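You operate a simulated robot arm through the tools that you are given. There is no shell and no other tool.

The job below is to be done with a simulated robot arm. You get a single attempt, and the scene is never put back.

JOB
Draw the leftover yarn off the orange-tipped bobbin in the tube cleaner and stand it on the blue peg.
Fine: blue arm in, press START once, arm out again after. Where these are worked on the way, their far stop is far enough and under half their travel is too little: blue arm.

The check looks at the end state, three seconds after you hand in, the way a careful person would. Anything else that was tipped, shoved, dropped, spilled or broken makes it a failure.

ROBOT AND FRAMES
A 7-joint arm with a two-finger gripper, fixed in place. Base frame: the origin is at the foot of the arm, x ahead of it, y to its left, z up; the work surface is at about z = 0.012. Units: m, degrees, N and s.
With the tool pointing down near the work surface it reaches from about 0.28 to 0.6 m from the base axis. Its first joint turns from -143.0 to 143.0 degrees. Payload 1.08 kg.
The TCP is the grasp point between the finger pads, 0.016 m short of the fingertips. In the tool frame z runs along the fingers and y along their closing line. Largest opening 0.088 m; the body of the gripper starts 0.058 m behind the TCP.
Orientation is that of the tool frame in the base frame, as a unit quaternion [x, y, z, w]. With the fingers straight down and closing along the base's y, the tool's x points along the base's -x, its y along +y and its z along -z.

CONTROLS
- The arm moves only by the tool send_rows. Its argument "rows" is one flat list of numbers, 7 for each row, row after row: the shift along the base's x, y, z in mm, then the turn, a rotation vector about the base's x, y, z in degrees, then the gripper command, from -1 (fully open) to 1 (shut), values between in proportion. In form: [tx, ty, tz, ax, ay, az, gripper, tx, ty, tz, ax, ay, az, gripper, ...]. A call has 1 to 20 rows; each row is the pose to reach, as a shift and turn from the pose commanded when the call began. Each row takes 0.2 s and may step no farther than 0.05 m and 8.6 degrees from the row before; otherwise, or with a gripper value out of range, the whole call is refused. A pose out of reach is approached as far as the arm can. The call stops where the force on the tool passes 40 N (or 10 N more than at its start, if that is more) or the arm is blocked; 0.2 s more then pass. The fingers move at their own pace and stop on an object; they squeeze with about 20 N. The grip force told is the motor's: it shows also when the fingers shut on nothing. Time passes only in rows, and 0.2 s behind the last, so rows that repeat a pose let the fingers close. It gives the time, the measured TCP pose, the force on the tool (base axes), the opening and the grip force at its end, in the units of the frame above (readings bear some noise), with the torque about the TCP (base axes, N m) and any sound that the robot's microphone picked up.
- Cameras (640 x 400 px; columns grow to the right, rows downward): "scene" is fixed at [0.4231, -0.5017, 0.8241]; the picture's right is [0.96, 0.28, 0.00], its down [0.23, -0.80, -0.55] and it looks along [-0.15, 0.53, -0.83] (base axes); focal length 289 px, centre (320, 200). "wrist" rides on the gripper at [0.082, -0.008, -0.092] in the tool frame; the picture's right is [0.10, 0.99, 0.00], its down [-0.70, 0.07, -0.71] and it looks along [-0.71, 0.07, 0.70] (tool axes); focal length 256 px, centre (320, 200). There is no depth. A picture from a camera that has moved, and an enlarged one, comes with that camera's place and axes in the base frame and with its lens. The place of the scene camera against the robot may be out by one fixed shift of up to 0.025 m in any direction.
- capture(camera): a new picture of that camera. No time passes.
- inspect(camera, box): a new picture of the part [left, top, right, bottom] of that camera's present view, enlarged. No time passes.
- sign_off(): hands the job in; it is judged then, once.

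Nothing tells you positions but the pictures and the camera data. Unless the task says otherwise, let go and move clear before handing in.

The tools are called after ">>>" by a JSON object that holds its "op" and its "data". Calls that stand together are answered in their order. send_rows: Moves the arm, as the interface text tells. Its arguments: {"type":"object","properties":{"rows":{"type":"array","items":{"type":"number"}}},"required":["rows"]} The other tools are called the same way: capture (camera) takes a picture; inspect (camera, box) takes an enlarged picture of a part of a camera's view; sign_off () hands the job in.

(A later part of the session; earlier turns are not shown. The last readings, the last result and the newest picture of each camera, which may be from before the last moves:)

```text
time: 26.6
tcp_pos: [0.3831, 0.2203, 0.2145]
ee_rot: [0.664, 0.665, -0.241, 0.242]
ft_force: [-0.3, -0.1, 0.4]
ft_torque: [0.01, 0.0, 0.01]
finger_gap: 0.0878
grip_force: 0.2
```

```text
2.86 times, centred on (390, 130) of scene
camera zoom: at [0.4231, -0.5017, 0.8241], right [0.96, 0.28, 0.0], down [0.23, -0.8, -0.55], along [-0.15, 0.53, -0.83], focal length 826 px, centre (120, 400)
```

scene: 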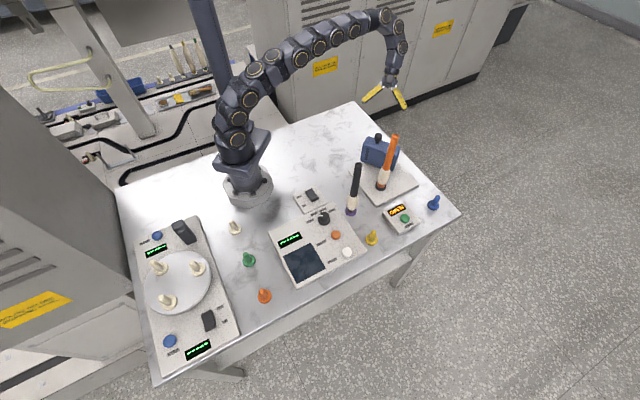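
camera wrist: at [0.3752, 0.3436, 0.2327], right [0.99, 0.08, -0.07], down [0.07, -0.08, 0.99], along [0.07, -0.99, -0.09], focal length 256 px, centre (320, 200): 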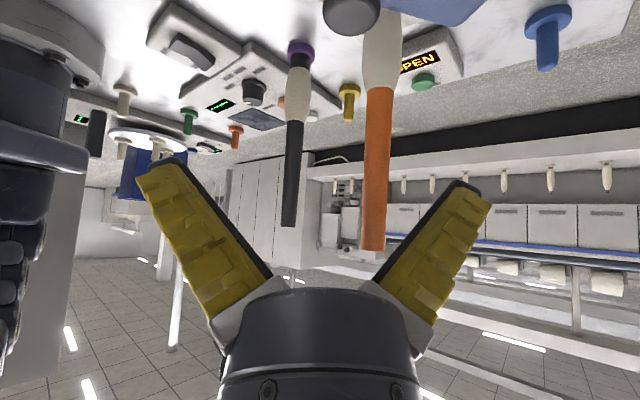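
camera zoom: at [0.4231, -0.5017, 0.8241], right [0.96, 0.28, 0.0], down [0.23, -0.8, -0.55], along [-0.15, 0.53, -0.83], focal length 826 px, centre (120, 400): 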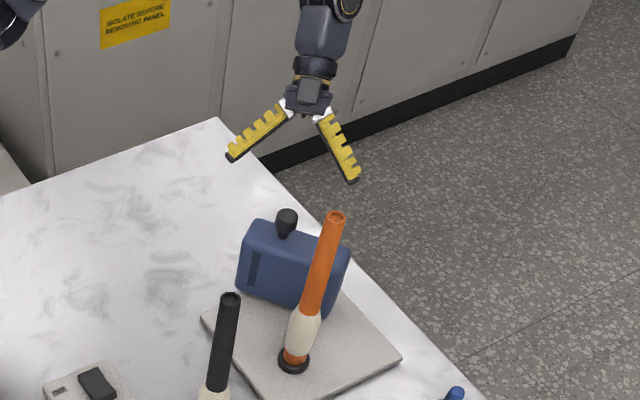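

The controller re-based to the reached pose. I will shift over the knob and come down partway.

>>> {"op": "send_rows", "data": {"rows": [8.5, 18, 0, 0, 0, 0, -1, 8.5, 18, -20, 0, 0, 0, -1, 8.5, 18, -40, 0, 0, 0, -1, 8.5, 18, -40, 0, 0, 0, -1]}}

>>> {"op": "capture", "data": {"camera": "wrist"}}

>>> {"op": "inspect", "data": {"camera": "scene", "box": [340, 60, 440, 200]}}

```text
time: 27.6
tcp_pos: [0.3935, 0.2386, 0.1738]
ee_rot: [0.665, 0.664, -0.242, 0.242]
ft_force: [-0.1, 0.1, -0.3]
ft_torque: [0.03, -0.02, -0.01]
finger_gap: 0.088
grip_force: 0.0
```

```text
taken
camera wrist: at [0.3837, 0.3618, 0.1929], right [0.99, 0.08, -0.07], down [0.07, -0.08, 0.99], along [0.07, -0.99, -0.09], focal length 256 px, centre (320, 200)
```

wrist: 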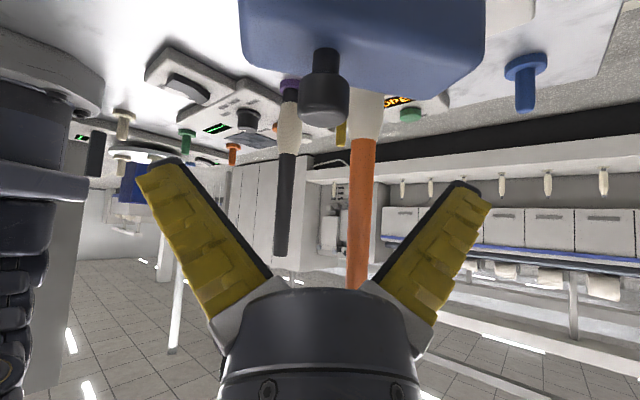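

```text
2.86 times, centred on (390, 130) of scene
camera zoom: at [0.4231, -0.5017, 0.8241], right [0.96, 0.28, 0.0], down [0.23, -0.8, -0.55], along [-0.15, 0.53, -0.83], focal length 826 px, centre (120, 400)
```

zoom: 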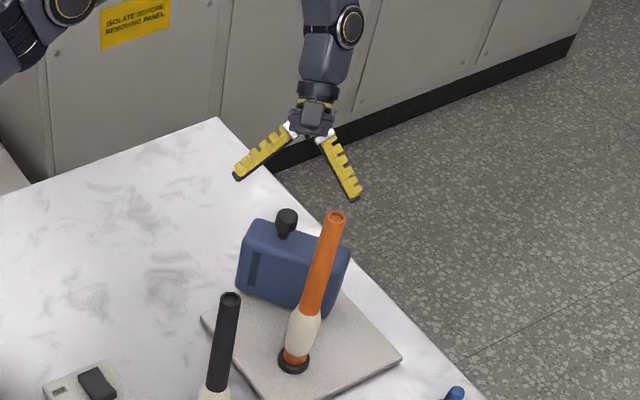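

The knob is centred between the fingers. I will lower to its height and close on it.

>>> {"op": "send_rows", "data": {"rows": [-1, 0, -15, 0, 0, 0, -1, -1, 0, -30, 0, 0, 0, -1, -1, 0, -37, 0, 0, 0, -1, -1, 0, -37, 0, 0, 0, 0, -1, 0, -37, 0, 0, 0, 0.5, -1, 0, -37, 0, 0, 0, 0.8, -1, 0, -37, 0, 0, 0, 1, -1, 0, -37, 0, 0, 0, 1]}}

>>> {"op": "capture", "data": {"camera": "wrist"}}

>>> {"op": "inspect", "data": {"camera": "scene", "box": [340, 80, 440, 200]}}

```text
time: 29.4
tcp_pos: [0.3916, 0.2391, 0.1385]
ee_rot: [0.664, 0.665, -0.24, 0.243]
ft_force: [0.4, 2.0, 15.5]
ft_torque: [0.01, 0.03, 0.12]
finger_gap: 0.0173
grip_force: 22.1
```

```text
taken
camera wrist: at [0.3825, 0.3616, 0.1568], right [0.99, 0.08, -0.06], down [0.07, -0.08, 0.99], along [0.07, -0.99, -0.09], focal length 256 px, centre (320, 200)
```

wrist: 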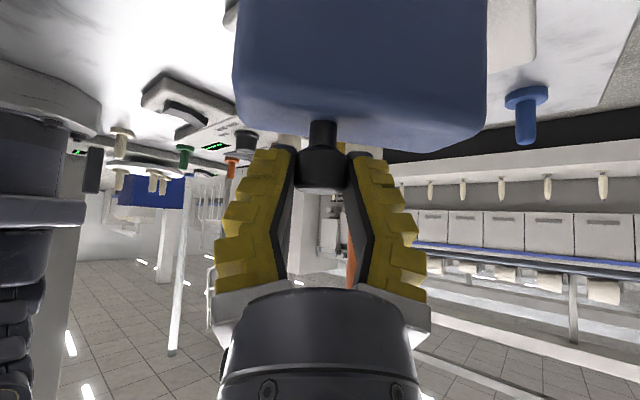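

```text
3.33 times, centred on (390, 140) of scene
camera zoom: at [0.4231, -0.5017, 0.8241], right [0.96, 0.28, 0.0], down [0.23, -0.8, -0.55], along [-0.15, 0.53, -0.83], focal length 963 px, centre (87, 400)
```

zoom: 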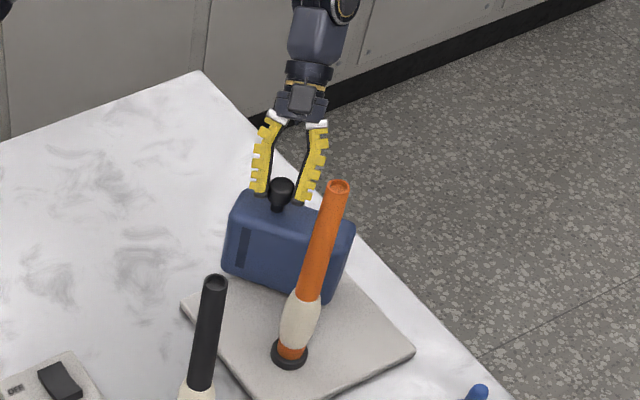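

Gripped. I will try a small exploratory swing along the expected tangent and read the forces.

>>> {"op": "send_rows", "data": {"rows": [-0.5, -2, 0, 0, 0, 0, 1, -1, -4, 0, 0, 0, 0, 1, -1.5, -6, 0, 0, 0, 0, 1, -2, -8, 0, 0, 0, 0, 1, -2, -8, 0, 0, 0, 0, 1]}}

>>> {"op": "capture", "data": {"camera": "wrist"}}

>>> {"op": "inspect", "data": {"camera": "scene", "box": [340, 80, 440, 200]}}

```text
time: 30.6
tcp_pos: [0.3907, 0.2308, 0.1373]
ee_rot: [0.665, 0.664, -0.241, 0.243]
ft_force: [24.5, 2.4, 1.1]
ft_torque: [0.46, -0.2, 0.16]
finger_gap: 0.0165
grip_force: 22.3
```

```text
taken
camera wrist: at [0.3819, 0.353, 0.1561], right [0.99, 0.08, -0.06], down [0.07, -0.08, 0.99], along [0.07, -0.99, -0.09], focal length 256 px, centre (320, 200)
```

wrist: 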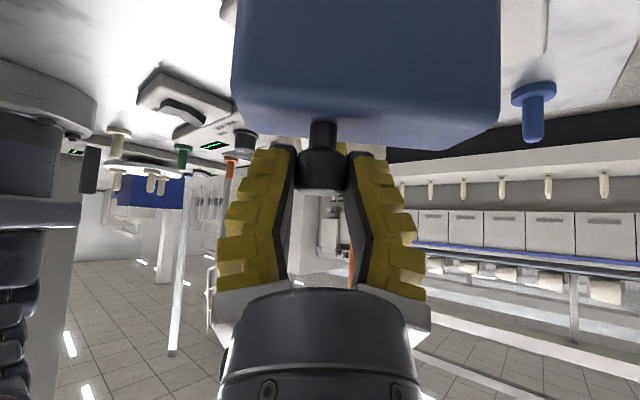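

```text
3.33 times, centred on (390, 140) of scene
camera zoom: at [0.4231, -0.5017, 0.8241], right [0.96, 0.28, 0.0], down [0.23, -0.8, -0.55], along [-0.15, 0.53, -0.83], focal length 963 px, centre (87, 400)
```

zoom: 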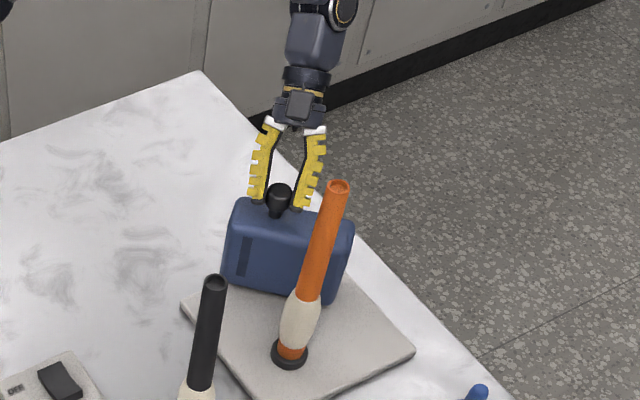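

The arm moves, but the path wants to go more toward +x. I will relax x and read the force again.

>>> {"op": "send_rows", "data": {"rows": [1, 0, 0, 0, 0, 0, 1, 2, 0, 0, 0, 0, 0, 1, 2, 0, 0, 0, 0, 0, 1]}}

>>> {"op": "inspect", "data": {"camera": "scene", "box": [355, 125, 425, 195]}}

```text
time: 31.4
tcp_pos: [0.3909, 0.2307, 0.1373]
ee_rot: [0.664, 0.664, -0.243, 0.244]
ft_force: [10.9, 0.2, 4.5]
ft_torque: [-0.3, -0.1, 0.07]
finger_gap: 0.0164
grip_force: 22.4
```

```text
5.71 times, centred on (390, 160) of scene
camera zoom: at [0.4231, -0.5017, 0.8241], right [0.96, 0.28, 0.0], down [0.23, -0.8, -0.55], along [-0.15, 0.53, -0.83], focal length 1651 px, centre (-80, 429)
```

zoom: 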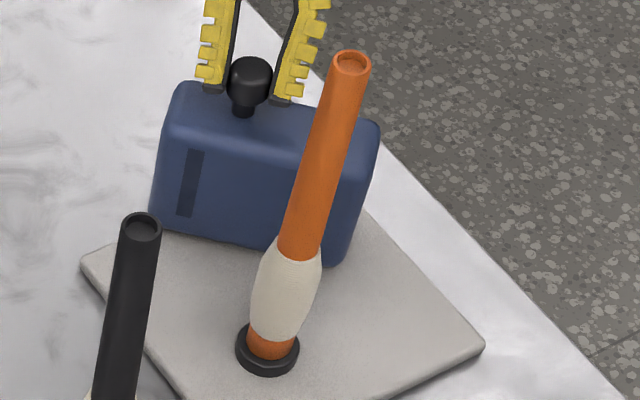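

The block is swinging about a pivot near its right end, as I thought (about 7.5° so far). I will continue along the estimated arc, turning the wrist partly with it.

>>> {"op": "send_rows", "data": {"rows": [1.2, -3, 0, 0, 0, 1, 1, 1.5, -6, 0, 0, 0, 2, 1, 2, -8.5, 0, 0, 0, 4, 1, 2.8, -12.5, 0, 0, 0, 6, 1, 3.8, -16.7, 0, 0, 0, 8, 1, 3.8, -16.7, 0, 0, 0, 8, 1]}}

>>> {"op": "inspect", "data": {"camera": "scene", "box": [355, 125, 425, 195]}}

```text
time: 32.8
tcp_pos: [0.3936, 0.2131, 0.1353]
ee_rot: [0.617, 0.708, -0.228, 0.256]
ft_force: [-20.1, -6.2, 11.0]
ft_torque: [-0.27, 0.15, -0.04]
finger_gap: 0.0176
grip_force: 21.9
```

```text
5.71 times, centred on (390, 160) of scene
camera zoom: at [0.4231, -0.5017, 0.8241], right [0.96, 0.28, 0.0], down [0.23, -0.8, -0.55], along [-0.15, 0.53, -0.83], focal length 1651 px, centre (-80, 429)
```

zoom: 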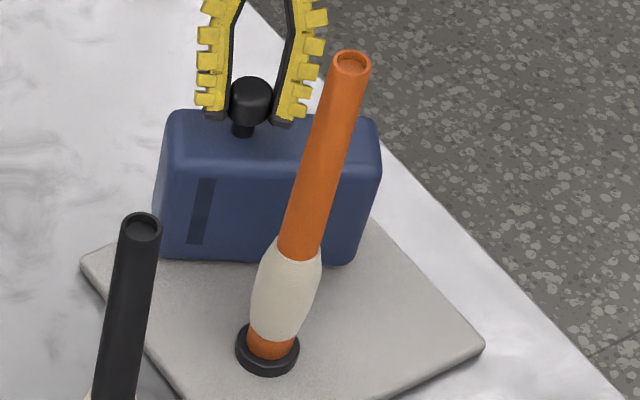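

From the corner and knob motion the pivot is nearer (0.478, 0.23), with knob radius ≈ 0.087. That also matches the slot and peg distances. I will continue along that corrected arc.

>>> {"op": "send_rows", "data": {"rows": [-2, -1, 0, 0, 0, 0, 1, -1.6, -4, 0, 0, 0, 1, 1, -1, -8, 0, 0, 0, 2, 1, 0.4, -12.4, 0, 0, 0, 4, 1, 1.9, -16.6, 0, 0, 0, 6, 1, 1.9, -16.6, 0, 0, 0, 6, 1]}}

>>> {"op": "inspect", "data": {"camera": "scene", "box": [355, 125, 425, 195]}}

>>> {"op": "capture", "data": {"camera": "wrist"}}

```text
time: 34.2
tcp_pos: [0.3991, 0.2007, 0.1371]
ee_rot: [0.578, 0.741, -0.207, 0.27]
ft_force: [22.1, 14.7, -9.2]
ft_torque: [0.1, -0.06, 0.17]
finger_gap: 0.0161
grip_force: 21.8
```

```text
5.71 times, centred on (390, 160) of scene
camera zoom: at [0.4231, -0.5017, 0.8241], right [0.96, 0.28, 0.0], down [0.23, -0.8, -0.55], along [-0.15, 0.53, -0.83], focal length 1651 px, centre (-80, 429)
```

zoom: 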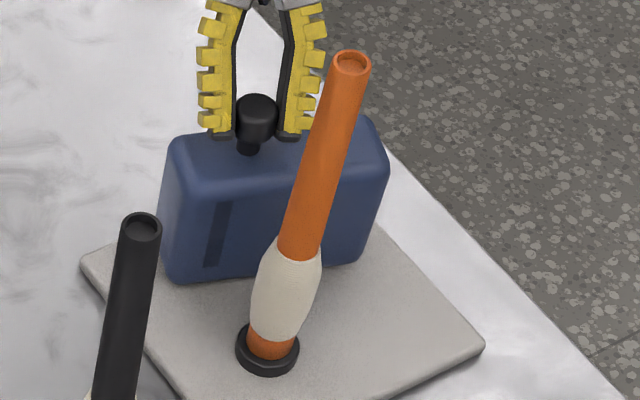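

```text
taken
camera wrist: at [0.3598, 0.3162, 0.1564], right [0.94, 0.32, -0.06], down [0.09, -0.07, 0.99], along [0.32, -0.94, -0.09], focal length 256 px, centre (320, 200)
```

wrist: 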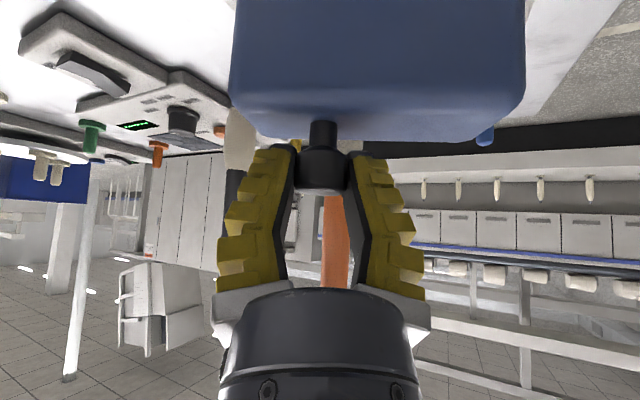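

The arc is slightly tighter than that: the fit gives a pivot around (0.466, 0.235) with r ≈ 0.075, and the arm has turned about 29°. I will continue on this arc.

>>> {"op": "send_rows", "data": {"rows": [3, 0, 0, 0, 0, 0, 1, 4.6, -1.5, 0, 0, 0, 0, 1, 6.5, -4.5, 0, 0, 0, 1.5, 1, 8.8, -8, 0, 0, 0, 3, 1, 11.2, -11, 0, 0, 0, 4.5, 1, 11.2, -11, 0, 0, 0, 4.5, 1]}}

>>> {"op": "inspect", "data": {"camera": "scene", "box": [355, 125, 425, 195]}}

```text
time: 35.6
tcp_pos: [0.4072, 0.1861, 0.1361]
ee_rot: [0.549, 0.763, -0.2, 0.277]
ft_force: [1.3, 3.3, 6.9]
ft_torque: [0.16, 0.02, 0.1]
finger_gap: 0.0159
grip_force: 21.7
```

```text
5.71 times, centred on (390, 160) of scene
camera zoom: at [0.4231, -0.5017, 0.8241], right [0.96, 0.28, 0.0], down [0.23, -0.8, -0.55], along [-0.15, 0.53, -0.83], focal length 1651 px, centre (-80, 429)
```

zoom: 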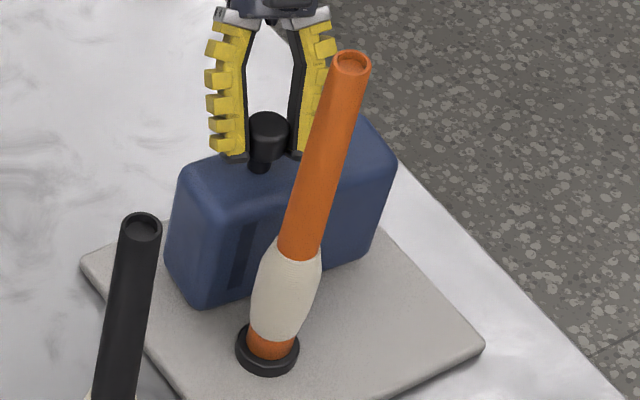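

Forces are low, and the block has turned about 39° and is nearing the bobbin. I will continue toward the far stop.

>>> {"op": "send_rows", "data": {"rows": [1.3, -1.3, 0, 0, 0, 0.5, 1, 2.6, -2.6, 0, 0, 0, 1, 1, 4, -4, 0, 0, 0, 2, 1, 5.4, -5.4, 0, 0, 0, 3, 1, 5.4, -5.4, 0, 0, 0, 3, 1]}}

>>> {"op": "inspect", "data": {"camera": "scene", "box": [355, 125, 425, 195]}}

>>> {"op": "capture", "data": {"camera": "wrist"}}

```text
time: 36.8
tcp_pos: [0.413, 0.1811, 0.137]
ee_rot: [0.529, 0.777, -0.193, 0.282]
ft_force: [-3.6, -2.3, 0.1]
ft_torque: [-0.02, 0.01, 0.13]
finger_gap: 0.017
grip_force: 21.9
```

```text
5.71 times, centred on (390, 160) of scene
camera zoom: at [0.4231, -0.5017, 0.8241], right [0.96, 0.28, 0.0], down [0.23, -0.8, -0.55], along [-0.15, 0.53, -0.83], focal length 1651 px, centre (-80, 429)
```

zoom: 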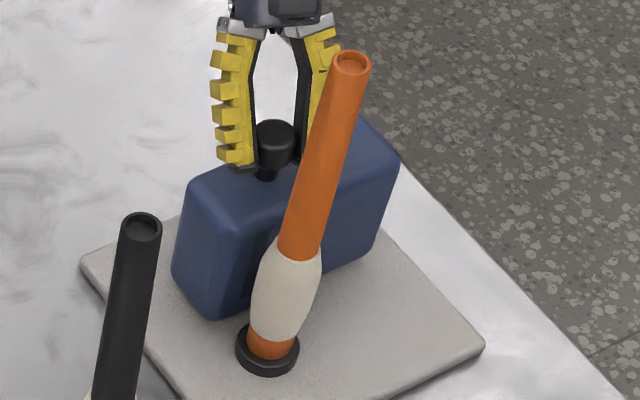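

```text
taken
camera wrist: at [0.3603, 0.2918, 0.1553], right [0.9, 0.44, -0.07], down [0.1, -0.05, 0.99], along [0.43, -0.9, -0.09], focal length 256 px, centre (320, 200)
```

wrist: 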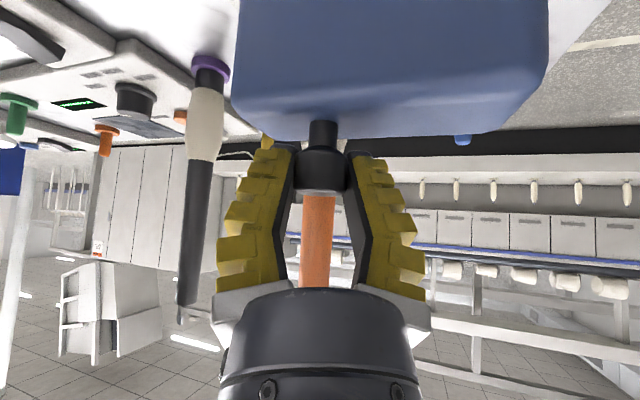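

Still moving freely. A little further, watching for the stop.

>>> {"op": "send_rows", "data": {"rows": [1.5, -1.3, 0, 0, 0, 0.5, 1, 2.9, -2.6, 0, 0, 0, 1, 1, 4.4, -3.9, 0, 0, 0, 2, 1, 5.9, -5.1, 0, 0, 0, 3, 1, 5.9, -5.1, 0, 0, 0, 3, 1]}}

>>> {"op": "inspect", "data": {"camera": "scene", "box": [355, 125, 425, 195]}}

```text
time: 38.0
tcp_pos: [0.4181, 0.1732, 0.1357]
ee_rot: [0.512, 0.788, -0.191, 0.284]
ft_force: [-35.6, -18.1, -5.4]
ft_torque: [0.0, 0.16, 0.15]
finger_gap: 0.0184
grip_force: 22.5
```

```text
5.71 times, centred on (390, 160) of scene
camera zoom: at [0.4231, -0.5017, 0.8241], right [0.96, 0.28, 0.0], down [0.23, -0.8, -0.55], along [-0.15, 0.53, -0.83], focal length 1651 px, centre (-80, 429)
```

zoom: 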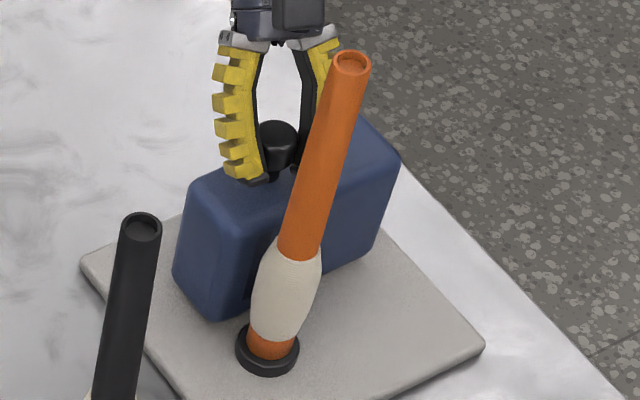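

The block stopped moving while the force rose, so it is at its far stop with the slot against the yarn. I will relax the pull and release the knob.

>>> {"op": "send_rows", "data": {"rows": [-2, 2, 0, 0, 0, 0, 1, -4, 3.5, 0, 0, 0, 0, 1, -4, 3.5, 0, 0, 0, 0, 1]}}

>>> {"op": "inspect", "data": {"camera": "scene", "box": [355, 125, 425, 195]}}

>>> {"op": "capture", "data": {"camera": "wrist"}}

```text
time: 38.8
tcp_pos: [0.4154, 0.1776, 0.1363]
ee_rot: [0.509, 0.79, -0.188, 0.287]
ft_force: [-32.1, -33.3, -9.5]
ft_torque: [-0.58, -0.32, 0.36]
finger_gap: 0.0212
grip_force: 22.1
```

```text
5.71 times, centred on (390, 160) of scene
camera zoom: at [0.4231, -0.5017, 0.8241], right [0.96, 0.28, 0.0], down [0.23, -0.8, -0.55], along [-0.15, 0.53, -0.83], focal length 1651 px, centre (-80, 429)
```

zoom: 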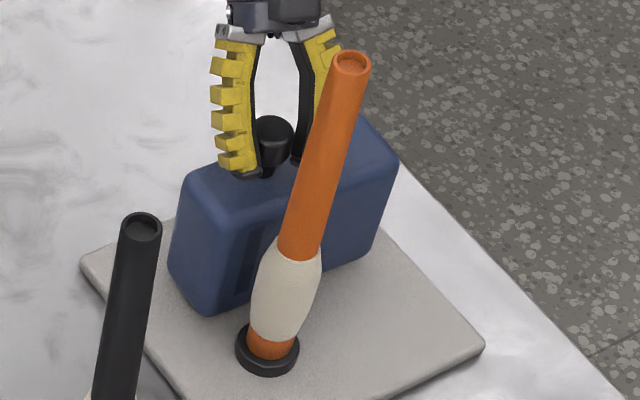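

```text
taken
camera wrist: at [0.3564, 0.2861, 0.155], right [0.87, 0.48, -0.07], down [0.1, -0.04, 0.99], along [0.47, -0.88, -0.09], focal length 256 px, centre (320, 200)
```

wrist: 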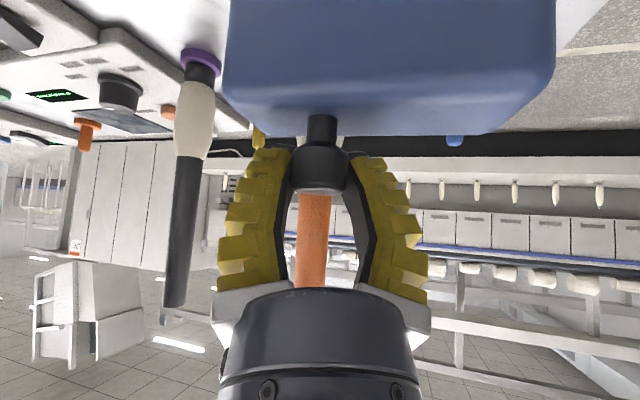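

The block slipped back a degree or two as I relaxed. I will check the cleaner's display and then push it in again.

>>> {"op": "inspect", "data": {"camera": "scene", "box": [380, 190, 440, 240]}}

>>> {"op": "send_rows", "data": {"rows": [-1, -2, 0, 0, 0, 0, 1, -1, -4, 0, 0, 0, 0, 1, -1, -4, 0, 0, 0, 0, 1]}}

>>> {"op": "inspect", "data": {"camera": "scene", "box": [355, 125, 425, 195]}}

>>> {"op": "inspect", "data": {"camera": "scene", "box": [380, 190, 440, 240]}}

```text
8.00 times, centred on (410, 215) of scene
camera zoom: at [0.4231, -0.5017, 0.8241], right [0.96, 0.28, 0.0], down [0.23, -0.8, -0.55], along [-0.15, 0.53, -0.83], focal length 2311 px, centre (-400, 80)
```

zoom: 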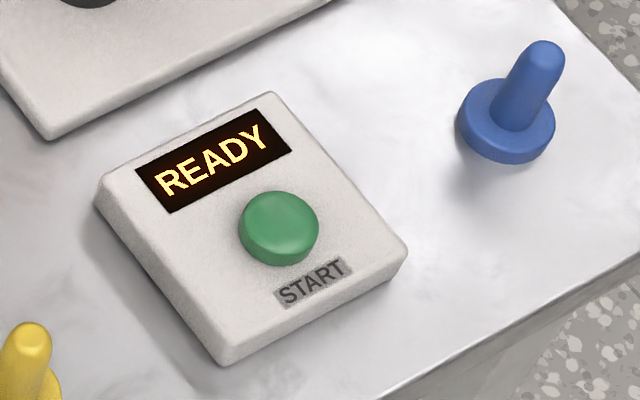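

```text
time: 39.6
tcp_pos: [0.4152, 0.177, 0.1369]
ee_rot: [0.508, 0.791, -0.184, 0.288]
ft_force: [-16.3, -20.4, -11.6]
ft_torque: [-0.46, -0.17, 0.15]
finger_gap: 0.0184
grip_force: 21.6
```

```text
5.71 times, centred on (390, 160) of scene
camera zoom: at [0.4231, -0.5017, 0.8241], right [0.96, 0.28, 0.0], down [0.23, -0.8, -0.55], along [-0.15, 0.53, -0.83], focal length 1651 px, centre (-80, 429)
```

zoom: 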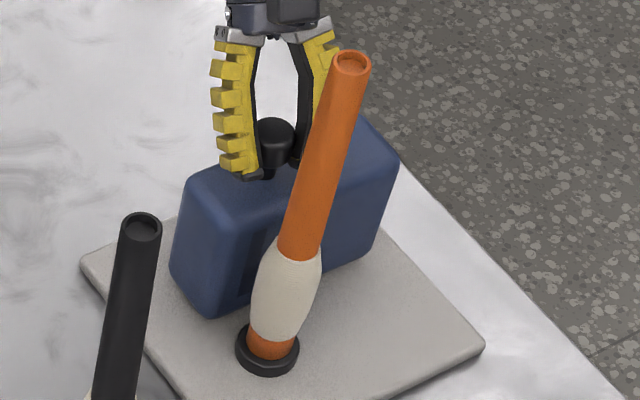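

```text
8.00 times, centred on (410, 215) of scene
camera zoom: at [0.4231, -0.5017, 0.8241], right [0.96, 0.28, 0.0], down [0.23, -0.8, -0.55], along [-0.15, 0.53, -0.83], focal length 2311 px, centre (-400, 80)
```

zoom: 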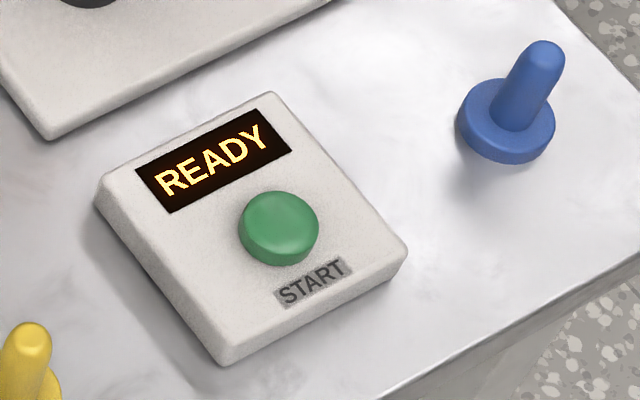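

The display says READY, so the arm counts as in. I will nudge it tangentially once more toward the stop, then open and back out along the tool axis.

>>> {"op": "send_rows", "data": {"rows": [1, -2, 0, 0, 0, 0, 1, 2.5, -4.5, 0, 0, 0, 0, 1, 2.5, -4.5, 0, 0, 0, 0, 1, 2.5, -4.5, 0, 0, 0, 0.5, 2.5, -4.5, 0, 0, 0, 0, 0, 2.5, -4.5, 0, 0, 0, 0, -0.5, 2.5, -4.5, 0, 0, 0, 0, -1, 2.5, -4.5, 0, 0, 0, 0, -1]}}

>>> {"op": "inspect", "data": {"camera": "scene", "box": [355, 125, 425, 195]}}

>>> {"op": "capture", "data": {"camera": "wrist"}}

```text
refused: rows must hold 7 numbers for each row
```

```text
5.71 times, centred on (390, 160) of scene
camera zoom: at [0.4231, -0.5017, 0.8241], right [0.96, 0.28, 0.0], down [0.23, -0.8, -0.55], along [-0.15, 0.53, -0.83], focal length 1651 px, centre (-80, 429)
```

zoom: 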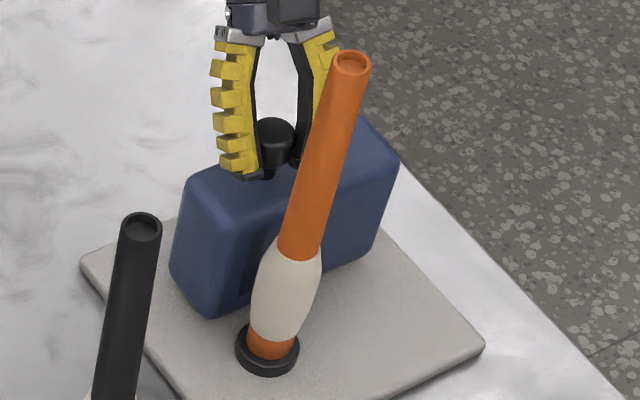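

```text
taken
camera wrist: at [0.3559, 0.2843, 0.1558], right [0.87, 0.49, -0.06], down [0.1, -0.05, 0.99], along [0.48, -0.87, -0.09], focal length 256 px, centre (320, 200)
```

wrist: 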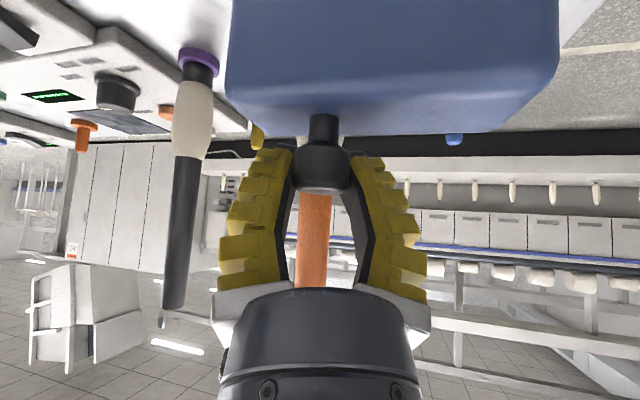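

The call was refused because one row was malformed, and nothing moved. I am sending it again in the right form: nudge toward the stop, then open.

>>> {"op": "send_rows", "data": {"rows": [1, -2, 0, 0, 0, 0, 1, 2.5, -4.5, 0, 0, 0, 0, 1, 2.5, -4.5, 0, 0, 0, 0, 1, 2.5, -4.5, 0, 0, 0, 0, 0.5, 2.5, -4.5, 0, 0, 0, 0, 0, 2.5, -4.5, 0, 0, 0, 0, -1, 2.5, -4.5, 0, 0, 0, 0, -1]}}

>>> {"op": "inspect", "data": {"camera": "scene", "box": [355, 125, 425, 195]}}

>>> {"op": "capture", "data": {"camera": "wrist"}}

```text
time: 41.2
tcp_pos: [0.417, 0.1704, 0.1367]
ee_rot: [0.508, 0.79, -0.186, 0.288]
ft_force: [0.1, 0.1, -0.2]
ft_torque: [-0.01, 0.02, 0.0]
finger_gap: 0.0881
grip_force: 0.0
```

```text
5.71 times, centred on (390, 160) of scene
camera zoom: at [0.4231, -0.5017, 0.8241], right [0.96, 0.28, 0.0], down [0.23, -0.8, -0.55], along [-0.15, 0.53, -0.83], focal length 1651 px, centre (-80, 429)
```

zoom: 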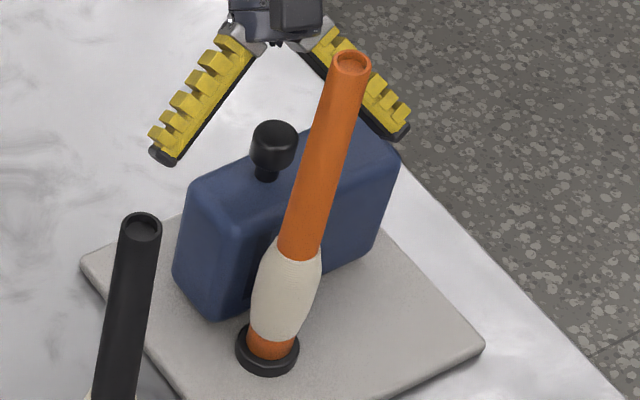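

```text
taken
camera wrist: at [0.3584, 0.2792, 0.1557], right [0.87, 0.48, -0.07], down [0.1, -0.04, 0.99], along [0.48, -0.87, -0.09], focal length 256 px, centre (320, 200)
```

wrist: 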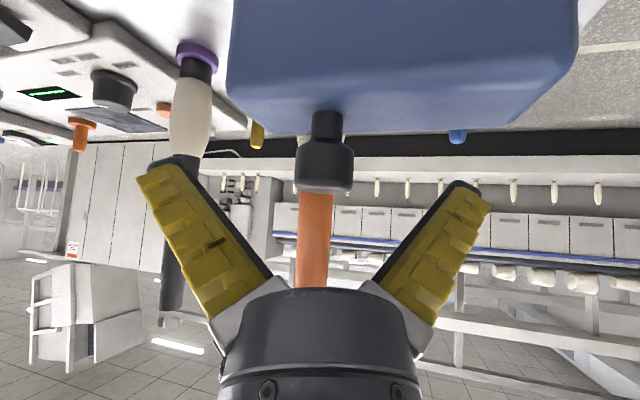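

The arm is in at its stop, the bobbin is upright and the fingers are open. I will back out and rise clear.

>>> {"op": "send_rows", "data": {"rows": [-6, 11, 15, 0, 0, 0, -1, -12, 23, 31, 0, 0, 0, -1, -18, 34, 50, 0, 0, 0, -1, -20, 36, 85, 0, 0, 0, -1, -20, 36, 120, 0, 0, 0, -1, -20, 36, 155, 0, 0, 0, -1, -20, 36, 190, 0, 0, 0, -1, -20, 36, 210, 0, 0, 0, -1, -20, 36, 210, 0, 0, 0, -1]}}

>>> {"op": "capture", "data": {"camera": "scene"}}

```text
time: 43.2
tcp_pos: [0.397, 0.2071, 0.3481]
ee_rot: [0.508, 0.791, -0.185, 0.287]
ft_force: [-0.8, -0.4, 0.5]
ft_torque: [0.0, 0.02, 0.0]
finger_gap: 0.088
grip_force: 0.1
```

```text
taken
```

scene: 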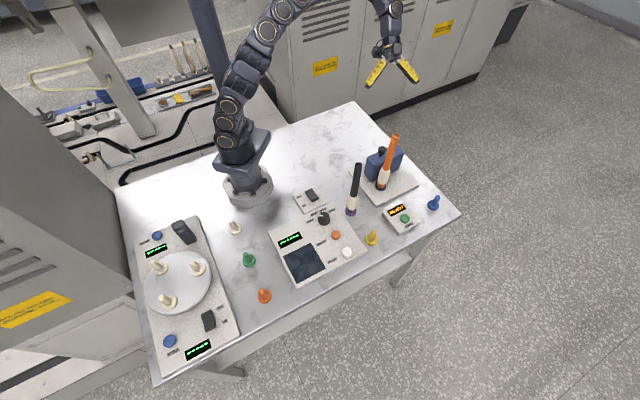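

Everything is still upright and the sign is lit. I will undo the tilt, turn the wrist back to straight and travel high to above the START button at about (0.531, 0.010).

>>> {"op": "send_rows", "data": {"rows": [0, 0, 5, 7.28, 3.32, 0, -1, 0, 0, 10, 14.56, 6.64, 0, -1, 0, 0, 10, 21.84, 9.96, 0, -1, 0, 0, 10, 29.12, 13.28, 0, -1, 0, 0, 10, 36.4, 16.6, 0, -1, 0, 0, 10, 36.4, 16.6, 0, -1]}}

>>> {"op": "send_rows", "data": {"rows": [13, -19, 0, 0, 0, 8.2, 0, 26, -38, 0, 0, 0, 16.4, 1, 40, -58, 0, 0, 0, 24.6, 1, 54, -79, 0, 0, 0, 32.8, 1, 68, -100, 0, 0, 0, 41, 1, 82, -121, 0, 0, 0, 49.2, 1, 96, -142, 0, 0, 0, 57.4, 1, 110, -163, 0, 0, 0, 65.5, 1, 124, -184, 0, 0, 0, 65.5, 1, 134, -197, 0, 0, 0, 65.5, 1, 134, -197, -40, 0, 0, 65.5, 1, 134, -197, -40, 0, 0, 65.5, 1]}}

>>> {"op": "capture", "data": {"camera": "wrist"}}

>>> {"op": "capture", "data": {"camera": "scene"}}

```text
time: 44.6
tcp_pos: [0.3967, 0.2082, 0.3572]
ee_rot: [0.54, 0.841, 0.001, 0.0]
ft_force: [-0.4, -0.7, -0.4]
ft_torque: [-0.04, 0.0, 0.01]
finger_gap: 0.0881
grip_force: 0.0
```

```text
time: 47.2
tcp_pos: [0.5308, 0.0109, 0.3165]
ee_rot: [0.0, 1.0, 0.0, 0.0]
ft_force: [-0.5, -0.2, -1.0]
ft_torque: [0.02, 0.01, 0.0]
finger_gap: 0.0
grip_force: 20.2
```

```text
taken
camera wrist: at [0.4487, 0.0029, 0.4098], right [-0.1, 0.99, 0.0], down [0.7, 0.07, 0.71], along [0.71, 0.07, -0.71], focal length 256 px, centre (320, 200)
```

wrist: 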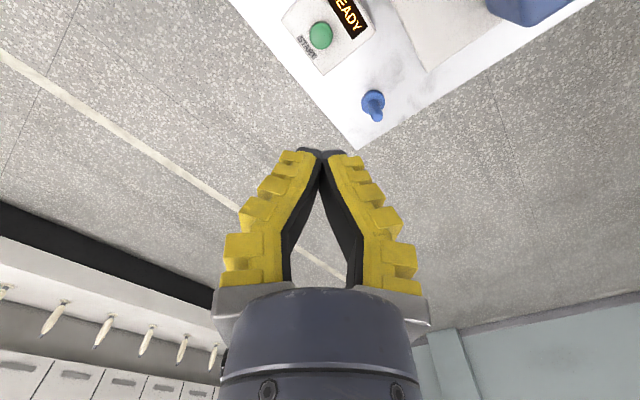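

```text
taken
```

scene: 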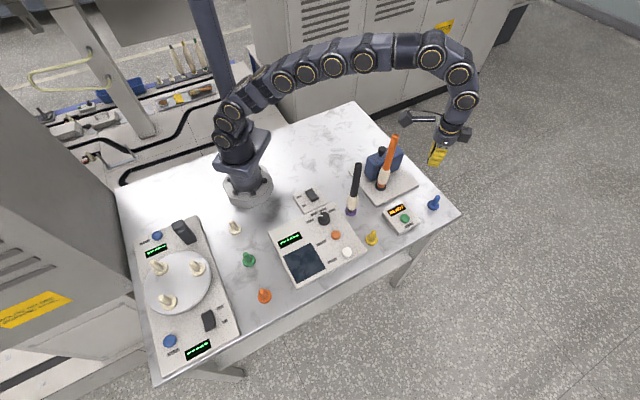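

The button lies directly below the closed fingertips at (0.5316, 0.011), top z ≈ 0.036. I will descend to just above it.

>>> {"op": "send_rows", "data": {"rows": [0.5, 0, -45, 0, 0, 0, 1, 0.5, 0, -90, 0, 0, 0, 1, 0.5, 0, -135, 0, 0, 0, 1, 0.5, 0, -175, 0, 0, 0, 1, 0.5, 0, -210, 0, 0, 0, 1, 0.5, 0, -236, 0, 0, 0, 1, 0.5, 0, -236, 0, 0, 0, 1]}}

>>> {"op": "capture", "data": {"camera": "wrist"}}

>>> {"op": "inspect", "data": {"camera": "scene", "box": [370, 170, 450, 240]}}

```text
time: 48.8
tcp_pos: [0.532, 0.0099, 0.081]
ee_rot: [-0.001, 1.0, 0.0, 0.0]
ft_force: [0.8, 0.7, -0.2]
ft_torque: [0.0, -0.03, -0.01]
finger_gap: 0.0
grip_force: 20.5
```

```text
taken
camera wrist: at [0.4488, 0.0024, 0.1741], right [-0.1, 0.99, 0.0], down [0.7, 0.07, 0.71], along [0.71, 0.07, -0.7], focal length 256 px, centre (320, 200)
```

wrist: 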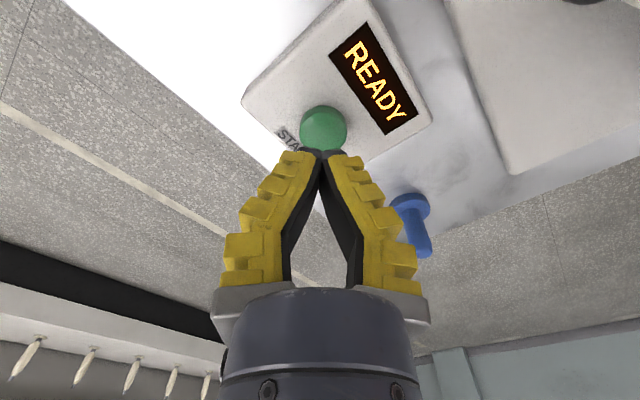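

```text
5.71 times, centred on (410, 205) of scene
camera zoom: at [0.4231, -0.5017, 0.8241], right [0.96, 0.28, 0.0], down [0.23, -0.8, -0.55], along [-0.15, 0.53, -0.83], focal length 1651 px, centre (-194, 171)
```

zoom: 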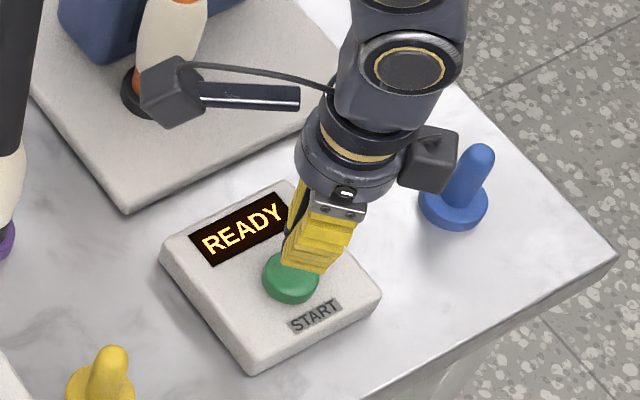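

The fingertips are just above the button. I will press down slowly, in 2 mm steps.

>>> {"op": "send_rows", "data": {"rows": [-2, 1, -10, 0, 0, 0, 1, -2, 1, -20, 0, 0, 0, 1, -2, 1, -24, 0, 0, 0, 1, -2, 1, -26, 0, 0, 0, 1, -2, 1, -28, 0, 0, 0, 1]}}

>>> {"op": "inspect", "data": {"camera": "scene", "box": [370, 170, 450, 240]}}

```text
time: 50.0
tcp_pos: [0.5303, 0.0106, 0.0528]
ee_rot: [0.0, 1.0, 0.001, -0.001]
ft_force: [-0.2, 0.4, 0.6]
ft_torque: [-0.01, 0.02, -0.03]
finger_gap: 0.0
grip_force: 20.2
```

```text
5.71 times, centred on (410, 205) of scene
camera zoom: at [0.4231, -0.5017, 0.8241], right [0.96, 0.28, 0.0], down [0.23, -0.8, -0.55], along [-0.15, 0.53, -0.83], focal length 1651 px, centre (-194, 171)
```

zoom: 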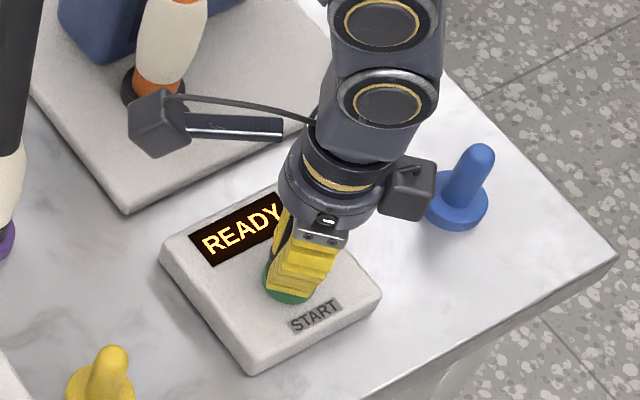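

No contact yet; a little further down.

>>> {"op": "send_rows", "data": {"rows": [0, 0, -1.5, 0, 0, 0, 1, 0, 0, -3, 0, 0, 0, 1, 0, 0, -4, 0, 0, 0, 1]}}

>>> {"op": "inspect", "data": {"camera": "scene", "box": [370, 170, 450, 240]}}

```text
time: 50.8
tcp_pos: [0.5296, 0.0106, 0.0491]
ee_rot: [0.001, 1.0, 0.0, 0.0]
ft_force: [0.1, 0.1, 1.6]
ft_torque: [0.03, -0.02, 0.01]
finger_gap: 0.0059
grip_force: 21.8
```

```text
5.71 times, centred on (410, 205) of scene
camera zoom: at [0.4231, -0.5017, 0.8241], right [0.96, 0.28, 0.0], down [0.23, -0.8, -0.55], along [-0.15, 0.53, -0.83], focal length 1651 px, centre (-194, 171)
```

zoom: 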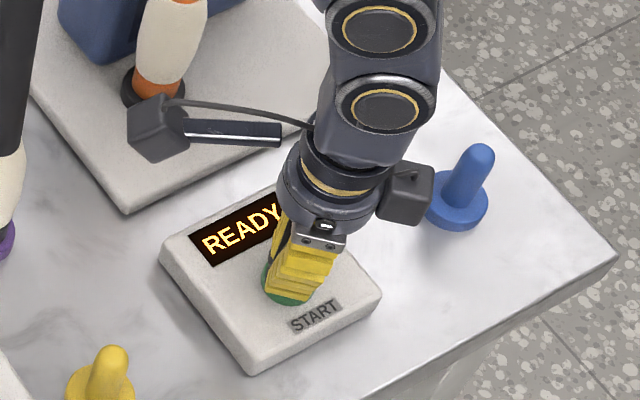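

Contact has begun. I will keep pressing gently.

>>> {"op": "send_rows", "data": {"rows": [0, 0, -1.5, 0, 0, 0, 1, 0, 0, -3, 0, 0, 0, 1]}}

>>> {"op": "inspect", "data": {"camera": "scene", "box": [370, 170, 450, 240]}}

```text
time: 51.4
tcp_pos: [0.5305, 0.0113, 0.0473]
ee_rot: [0.0, 1.0, 0.0, 0.001]
ft_force: [-2.9, -0.5, 6.6]
ft_torque: [-0.02, 0.03, 0.04]
finger_gap: 0.0061
grip_force: 21.7
heard: click
```

```text
5.71 times, centred on (410, 205) of scene
camera zoom: at [0.4231, -0.5017, 0.8241], right [0.96, 0.28, 0.0], down [0.23, -0.8, -0.55], along [-0.15, 0.53, -0.83], focal length 1651 px, centre (-194, 171)
```

zoom: 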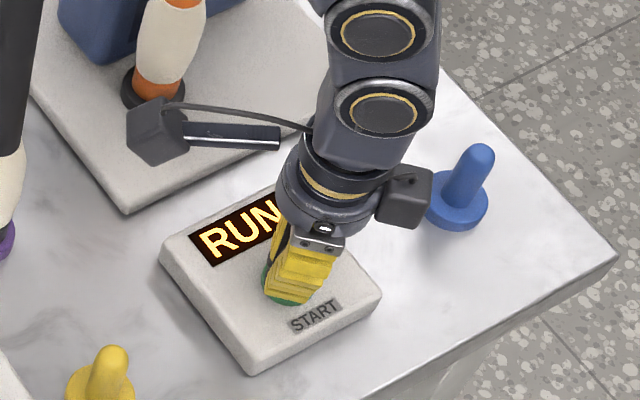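

A click was heard and the display reads RUN. I will lift straight off the button and rise clear while it runs.

>>> {"op": "send_rows", "data": {"rows": [0, 0, 20, 0, 0, 0, 1, 0, 0, 60, 0, 0, 0, 1, 0, 0, 105, 0, 0, 0, 1, 0, 0, 150, 0, 0, 0, 1, 0, 0, 195, 0, 0, 0, 1, 0, 0, 240, 0, 0, 0, 1, 0, 0, 285, 0, 0, 0, 0, 0, 0, 310, 0, 0, 0, -1, 0, 0, 310, 0, 0, 0, -1]}}

>>> {"op": "inspect", "data": {"camera": "scene", "box": [340, 120, 460, 250]}}

```text
time: 53.4
tcp_pos: [0.529, 0.0117, 0.3536]
ee_rot: [0.0, 1.0, 0.0, 0.001]
ft_force: [1.0, 0.8, -0.9]
ft_torque: [0.03, 0.02, 0.02]
finger_gap: 0.088
grip_force: 0.1
```

```text
3.08 times, centred on (400, 185) of scene
camera zoom: at [0.4231, -0.5017, 0.8241], right [0.96, 0.28, 0.0], down [0.23, -0.8, -0.55], along [-0.15, 0.53, -0.83], focal length 889 px, centre (74, 246)
```

zoom: 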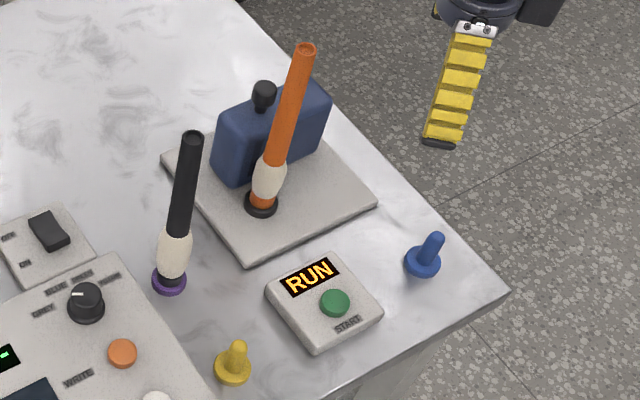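

The display shows RUN and the yarn is shrinking. While it works, I will travel back high over the knob area without touching anything.

>>> {"op": "send_rows", "data": {"rows": [-13, 19, 4, 0, 0, -8.2, -1, -26, 38, 4, 0, 0, -16.4, -1, -40, 58, 4, 0, 0, -24.6, -1, -54, 79, 4, 0, 0, -32.8, -1, -68, 100, 4, 0, 0, -41, -1, -82, 121, 4, 0, 0, -49.2, -1, -96, 142, 4, 0, 0, -57.4, -1, -110, 163, 4, 0, 0, -65.5, -1, -124, 184, 4, 0, 0, -65.5, -1, -133, 196, 4, 0, 0, -65.5, -1, -133, 196, 4, 0, 0, -65.5, -1]}}

>>> {"op": "inspect", "data": {"camera": "scene", "box": [340, 120, 460, 250]}}

>>> {"op": "capture", "data": {"camera": "wrist"}}

```text
time: 55.8
tcp_pos: [0.397, 0.208, 0.3582]
ee_rot: [0.541, 0.841, 0.0, 0.0]
ft_force: [0.4, -1.1, 0.5]
ft_torque: [-0.01, 0.01, -0.03]
finger_gap: 0.088
grip_force: 0.1
```

```text
3.08 times, centred on (400, 185) of scene
camera zoom: at [0.4231, -0.5017, 0.8241], right [0.96, 0.28, 0.0], down [0.23, -0.8, -0.55], along [-0.15, 0.53, -0.83], focal length 889 px, centre (74, 246)
```

zoom: 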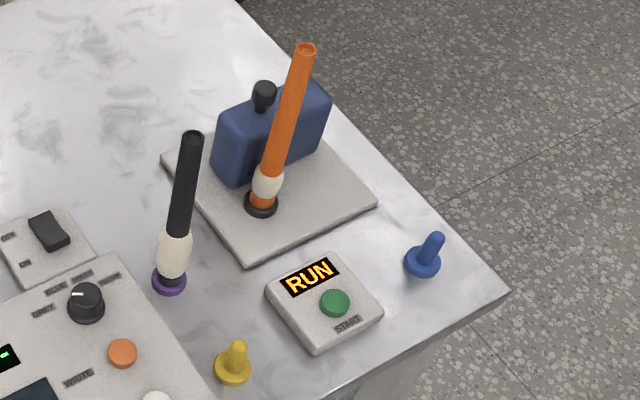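

```text
taken
camera wrist: at [0.3547, 0.2795, 0.452], right [0.86, 0.51, 0.0], down [0.36, -0.61, 0.71], along [0.36, -0.61, -0.71], focal length 256 px, centre (320, 200)
```

wrist: 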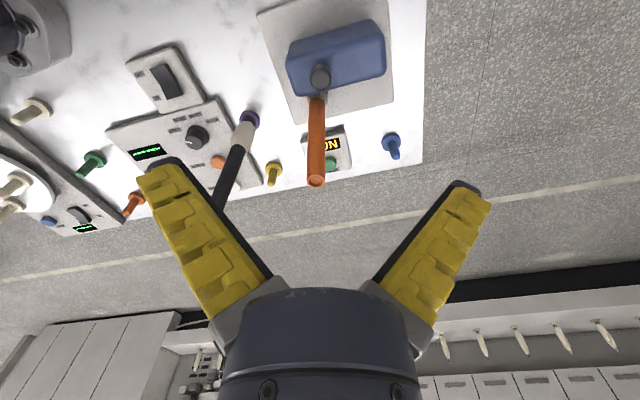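

The yarn is about half gone. I will re-tilt the tool up here while waiting.

>>> {"op": "send_rows", "data": {"rows": [0, 0, 0, -7.28, -3.32, 0, -1, 0, 0, 0, -14.56, -6.64, 0, -1, 0, 0, 0, -21.84, -9.96, 0, -1, 0, 0, 0, -29.12, -13.28, 0, -1, 0, 0, 0, -36.4, -16.6, 0, -1, 0, 0, 0, -36.4, -16.6, 0, -1, 0, 0, 0, -36.4, -16.6, 0, -1, 0, 0, 0, -36.4, -16.6, 0, -1, 0, 0, 0, -36.4, -16.6, 0, -1, 0, 0, 0, -36.4, -16.6, 0, -1, 0, 0, 0, -36.4, -16.6, 0, -1, 0, 0, 0, -36.4, -16.6, 0, -1, 0, 0, 0, -36.4, -16.6, 0, -1, 0, 0, 0, -36.4, -16.6, 0, -1]}}

>>> {"op": "inspect", "data": {"camera": "scene", "box": [340, 120, 460, 250]}}

```text
time: 58.8
tcp_pos: [0.3965, 0.2073, 0.3592]
ee_rot: [0.509, 0.79, -0.185, 0.287]
ft_force: [0.1, 0.1, -0.1]
ft_torque: [-0.01, 0.04, -0.04]
finger_gap: 0.0878
grip_force: 0.1
```

```text
3.08 times, centred on (400, 185) of scene
camera zoom: at [0.4231, -0.5017, 0.8241], right [0.96, 0.28, 0.0], down [0.23, -0.8, -0.55], along [-0.15, 0.53, -0.83], focal length 889 px, centre (74, 246)
```

zoom: 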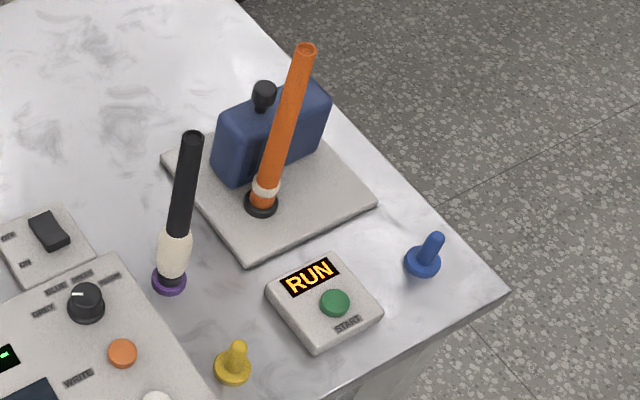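

Nearly done. I will wait a few more seconds without moving.

>>> {"op": "send_rows", "data": {"rows": [0, 0, 0, 0, 0, 0, -1, 0, 0, 0, 0, 0, 0, -1, 0, 0, 0, 0, 0, 0, -1, 0, 0, 0, 0, 0, 0, -1, 0, 0, 0, 0, 0, 0, -1, 0, 0, 0, 0, 0, 0, -1, 0, 0, 0, 0, 0, 0, -1, 0, 0, 0, 0, 0, 0, -1, 0, 0, 0, 0, 0, 0, -1, 0, 0, 0, 0, 0, 0, -1, 0, 0, 0, 0, 0, 0, -1, 0, 0, 0, 0, 0, 0, -1, 0, 0, 0, 0, 0, 0, -1, 0, 0, 0, 0, 0, 0, -1, 0, 0, 0, 0, 0, 0, -1]}}

>>> {"op": "inspect", "data": {"camera": "scene", "box": [340, 120, 460, 250]}}

```text
time: 62.0
tcp_pos: [0.3965, 0.2082, 0.36]
ee_rot: [0.509, 0.79, -0.185, 0.287]
ft_force: [0.2, 0.4, 0.0]
ft_torque: [-0.01, 0.01, 0.01]
finger_gap: 0.0881
grip_force: 0.0
```

```text
3.08 times, centred on (400, 185) of scene
camera zoom: at [0.4231, -0.5017, 0.8241], right [0.96, 0.28, 0.0], down [0.23, -0.8, -0.55], along [-0.15, 0.53, -0.83], focal length 889 px, centre (74, 246)
```

zoom: 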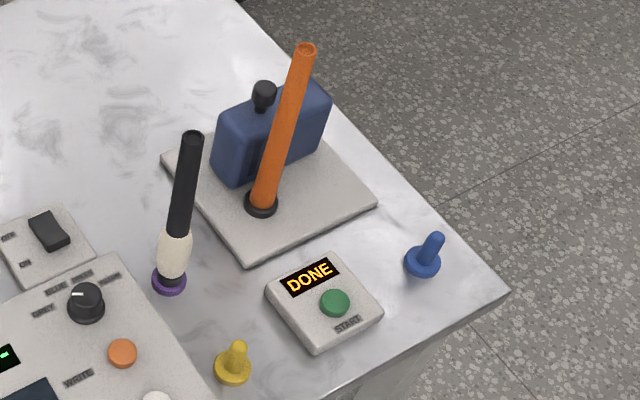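

DONE, and the orange tube is clean. Next I swing the blue arm back out: I will come down the same way I left and centre on the knob at about (0.415, 0.179).

>>> {"op": "send_rows", "data": {"rows": [0, 5, -40, 0, 0, 0, -1, 1, 10, -80, 0, 0, 0, -1, 1, 10, -120, 0, 0, 0, -1, 1, 10, -155, 0, 0, 0, -1, 1, 10, -171, 0, 0, 0, -1, 9, -6, -192, 0, 0, 0, -1, 9, -6, -192, 0, 0, 0, -1]}}

>>> {"op": "capture", "data": {"camera": "wrist"}}

>>> {"op": "inspect", "data": {"camera": "scene", "box": [355, 110, 425, 195]}}

```text
time: 63.6
tcp_pos: [0.4057, 0.2014, 0.1671]
ee_rot: [0.509, 0.79, -0.185, 0.287]
ft_force: [-0.4, 0.4, -0.3]
ft_torque: [-0.02, 0.0, 0.01]
finger_gap: 0.0881
grip_force: 0.0
```

```text
taken
camera wrist: at [0.3473, 0.3092, 0.1863], right [0.87, 0.48, -0.07], down [0.1, -0.04, 0.99], along [0.48, -0.87, -0.09], focal length 256 px, centre (320, 200)
```

wrist: 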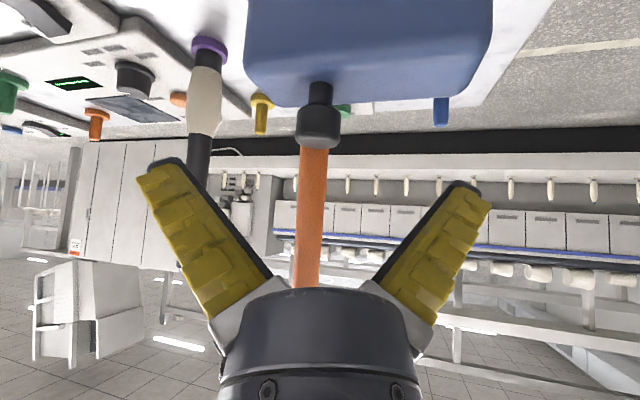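

```text
4.71 times, centred on (390, 152) of scene
camera zoom: at [0.4231, -0.5017, 0.8241], right [0.96, 0.28, 0.0], down [0.23, -0.8, -0.55], along [-0.15, 0.53, -0.83], focal length 1360 px, centre (-9, 424)
```

zoom: 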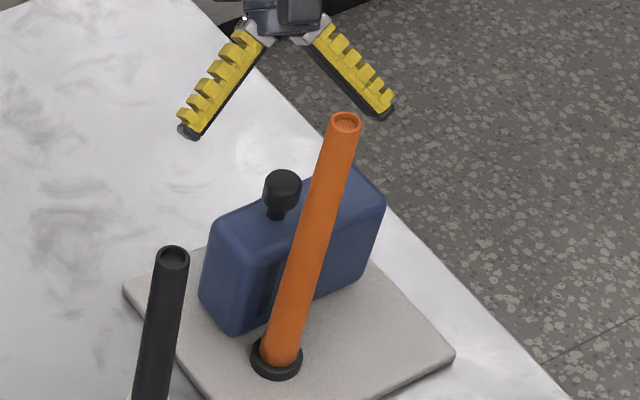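

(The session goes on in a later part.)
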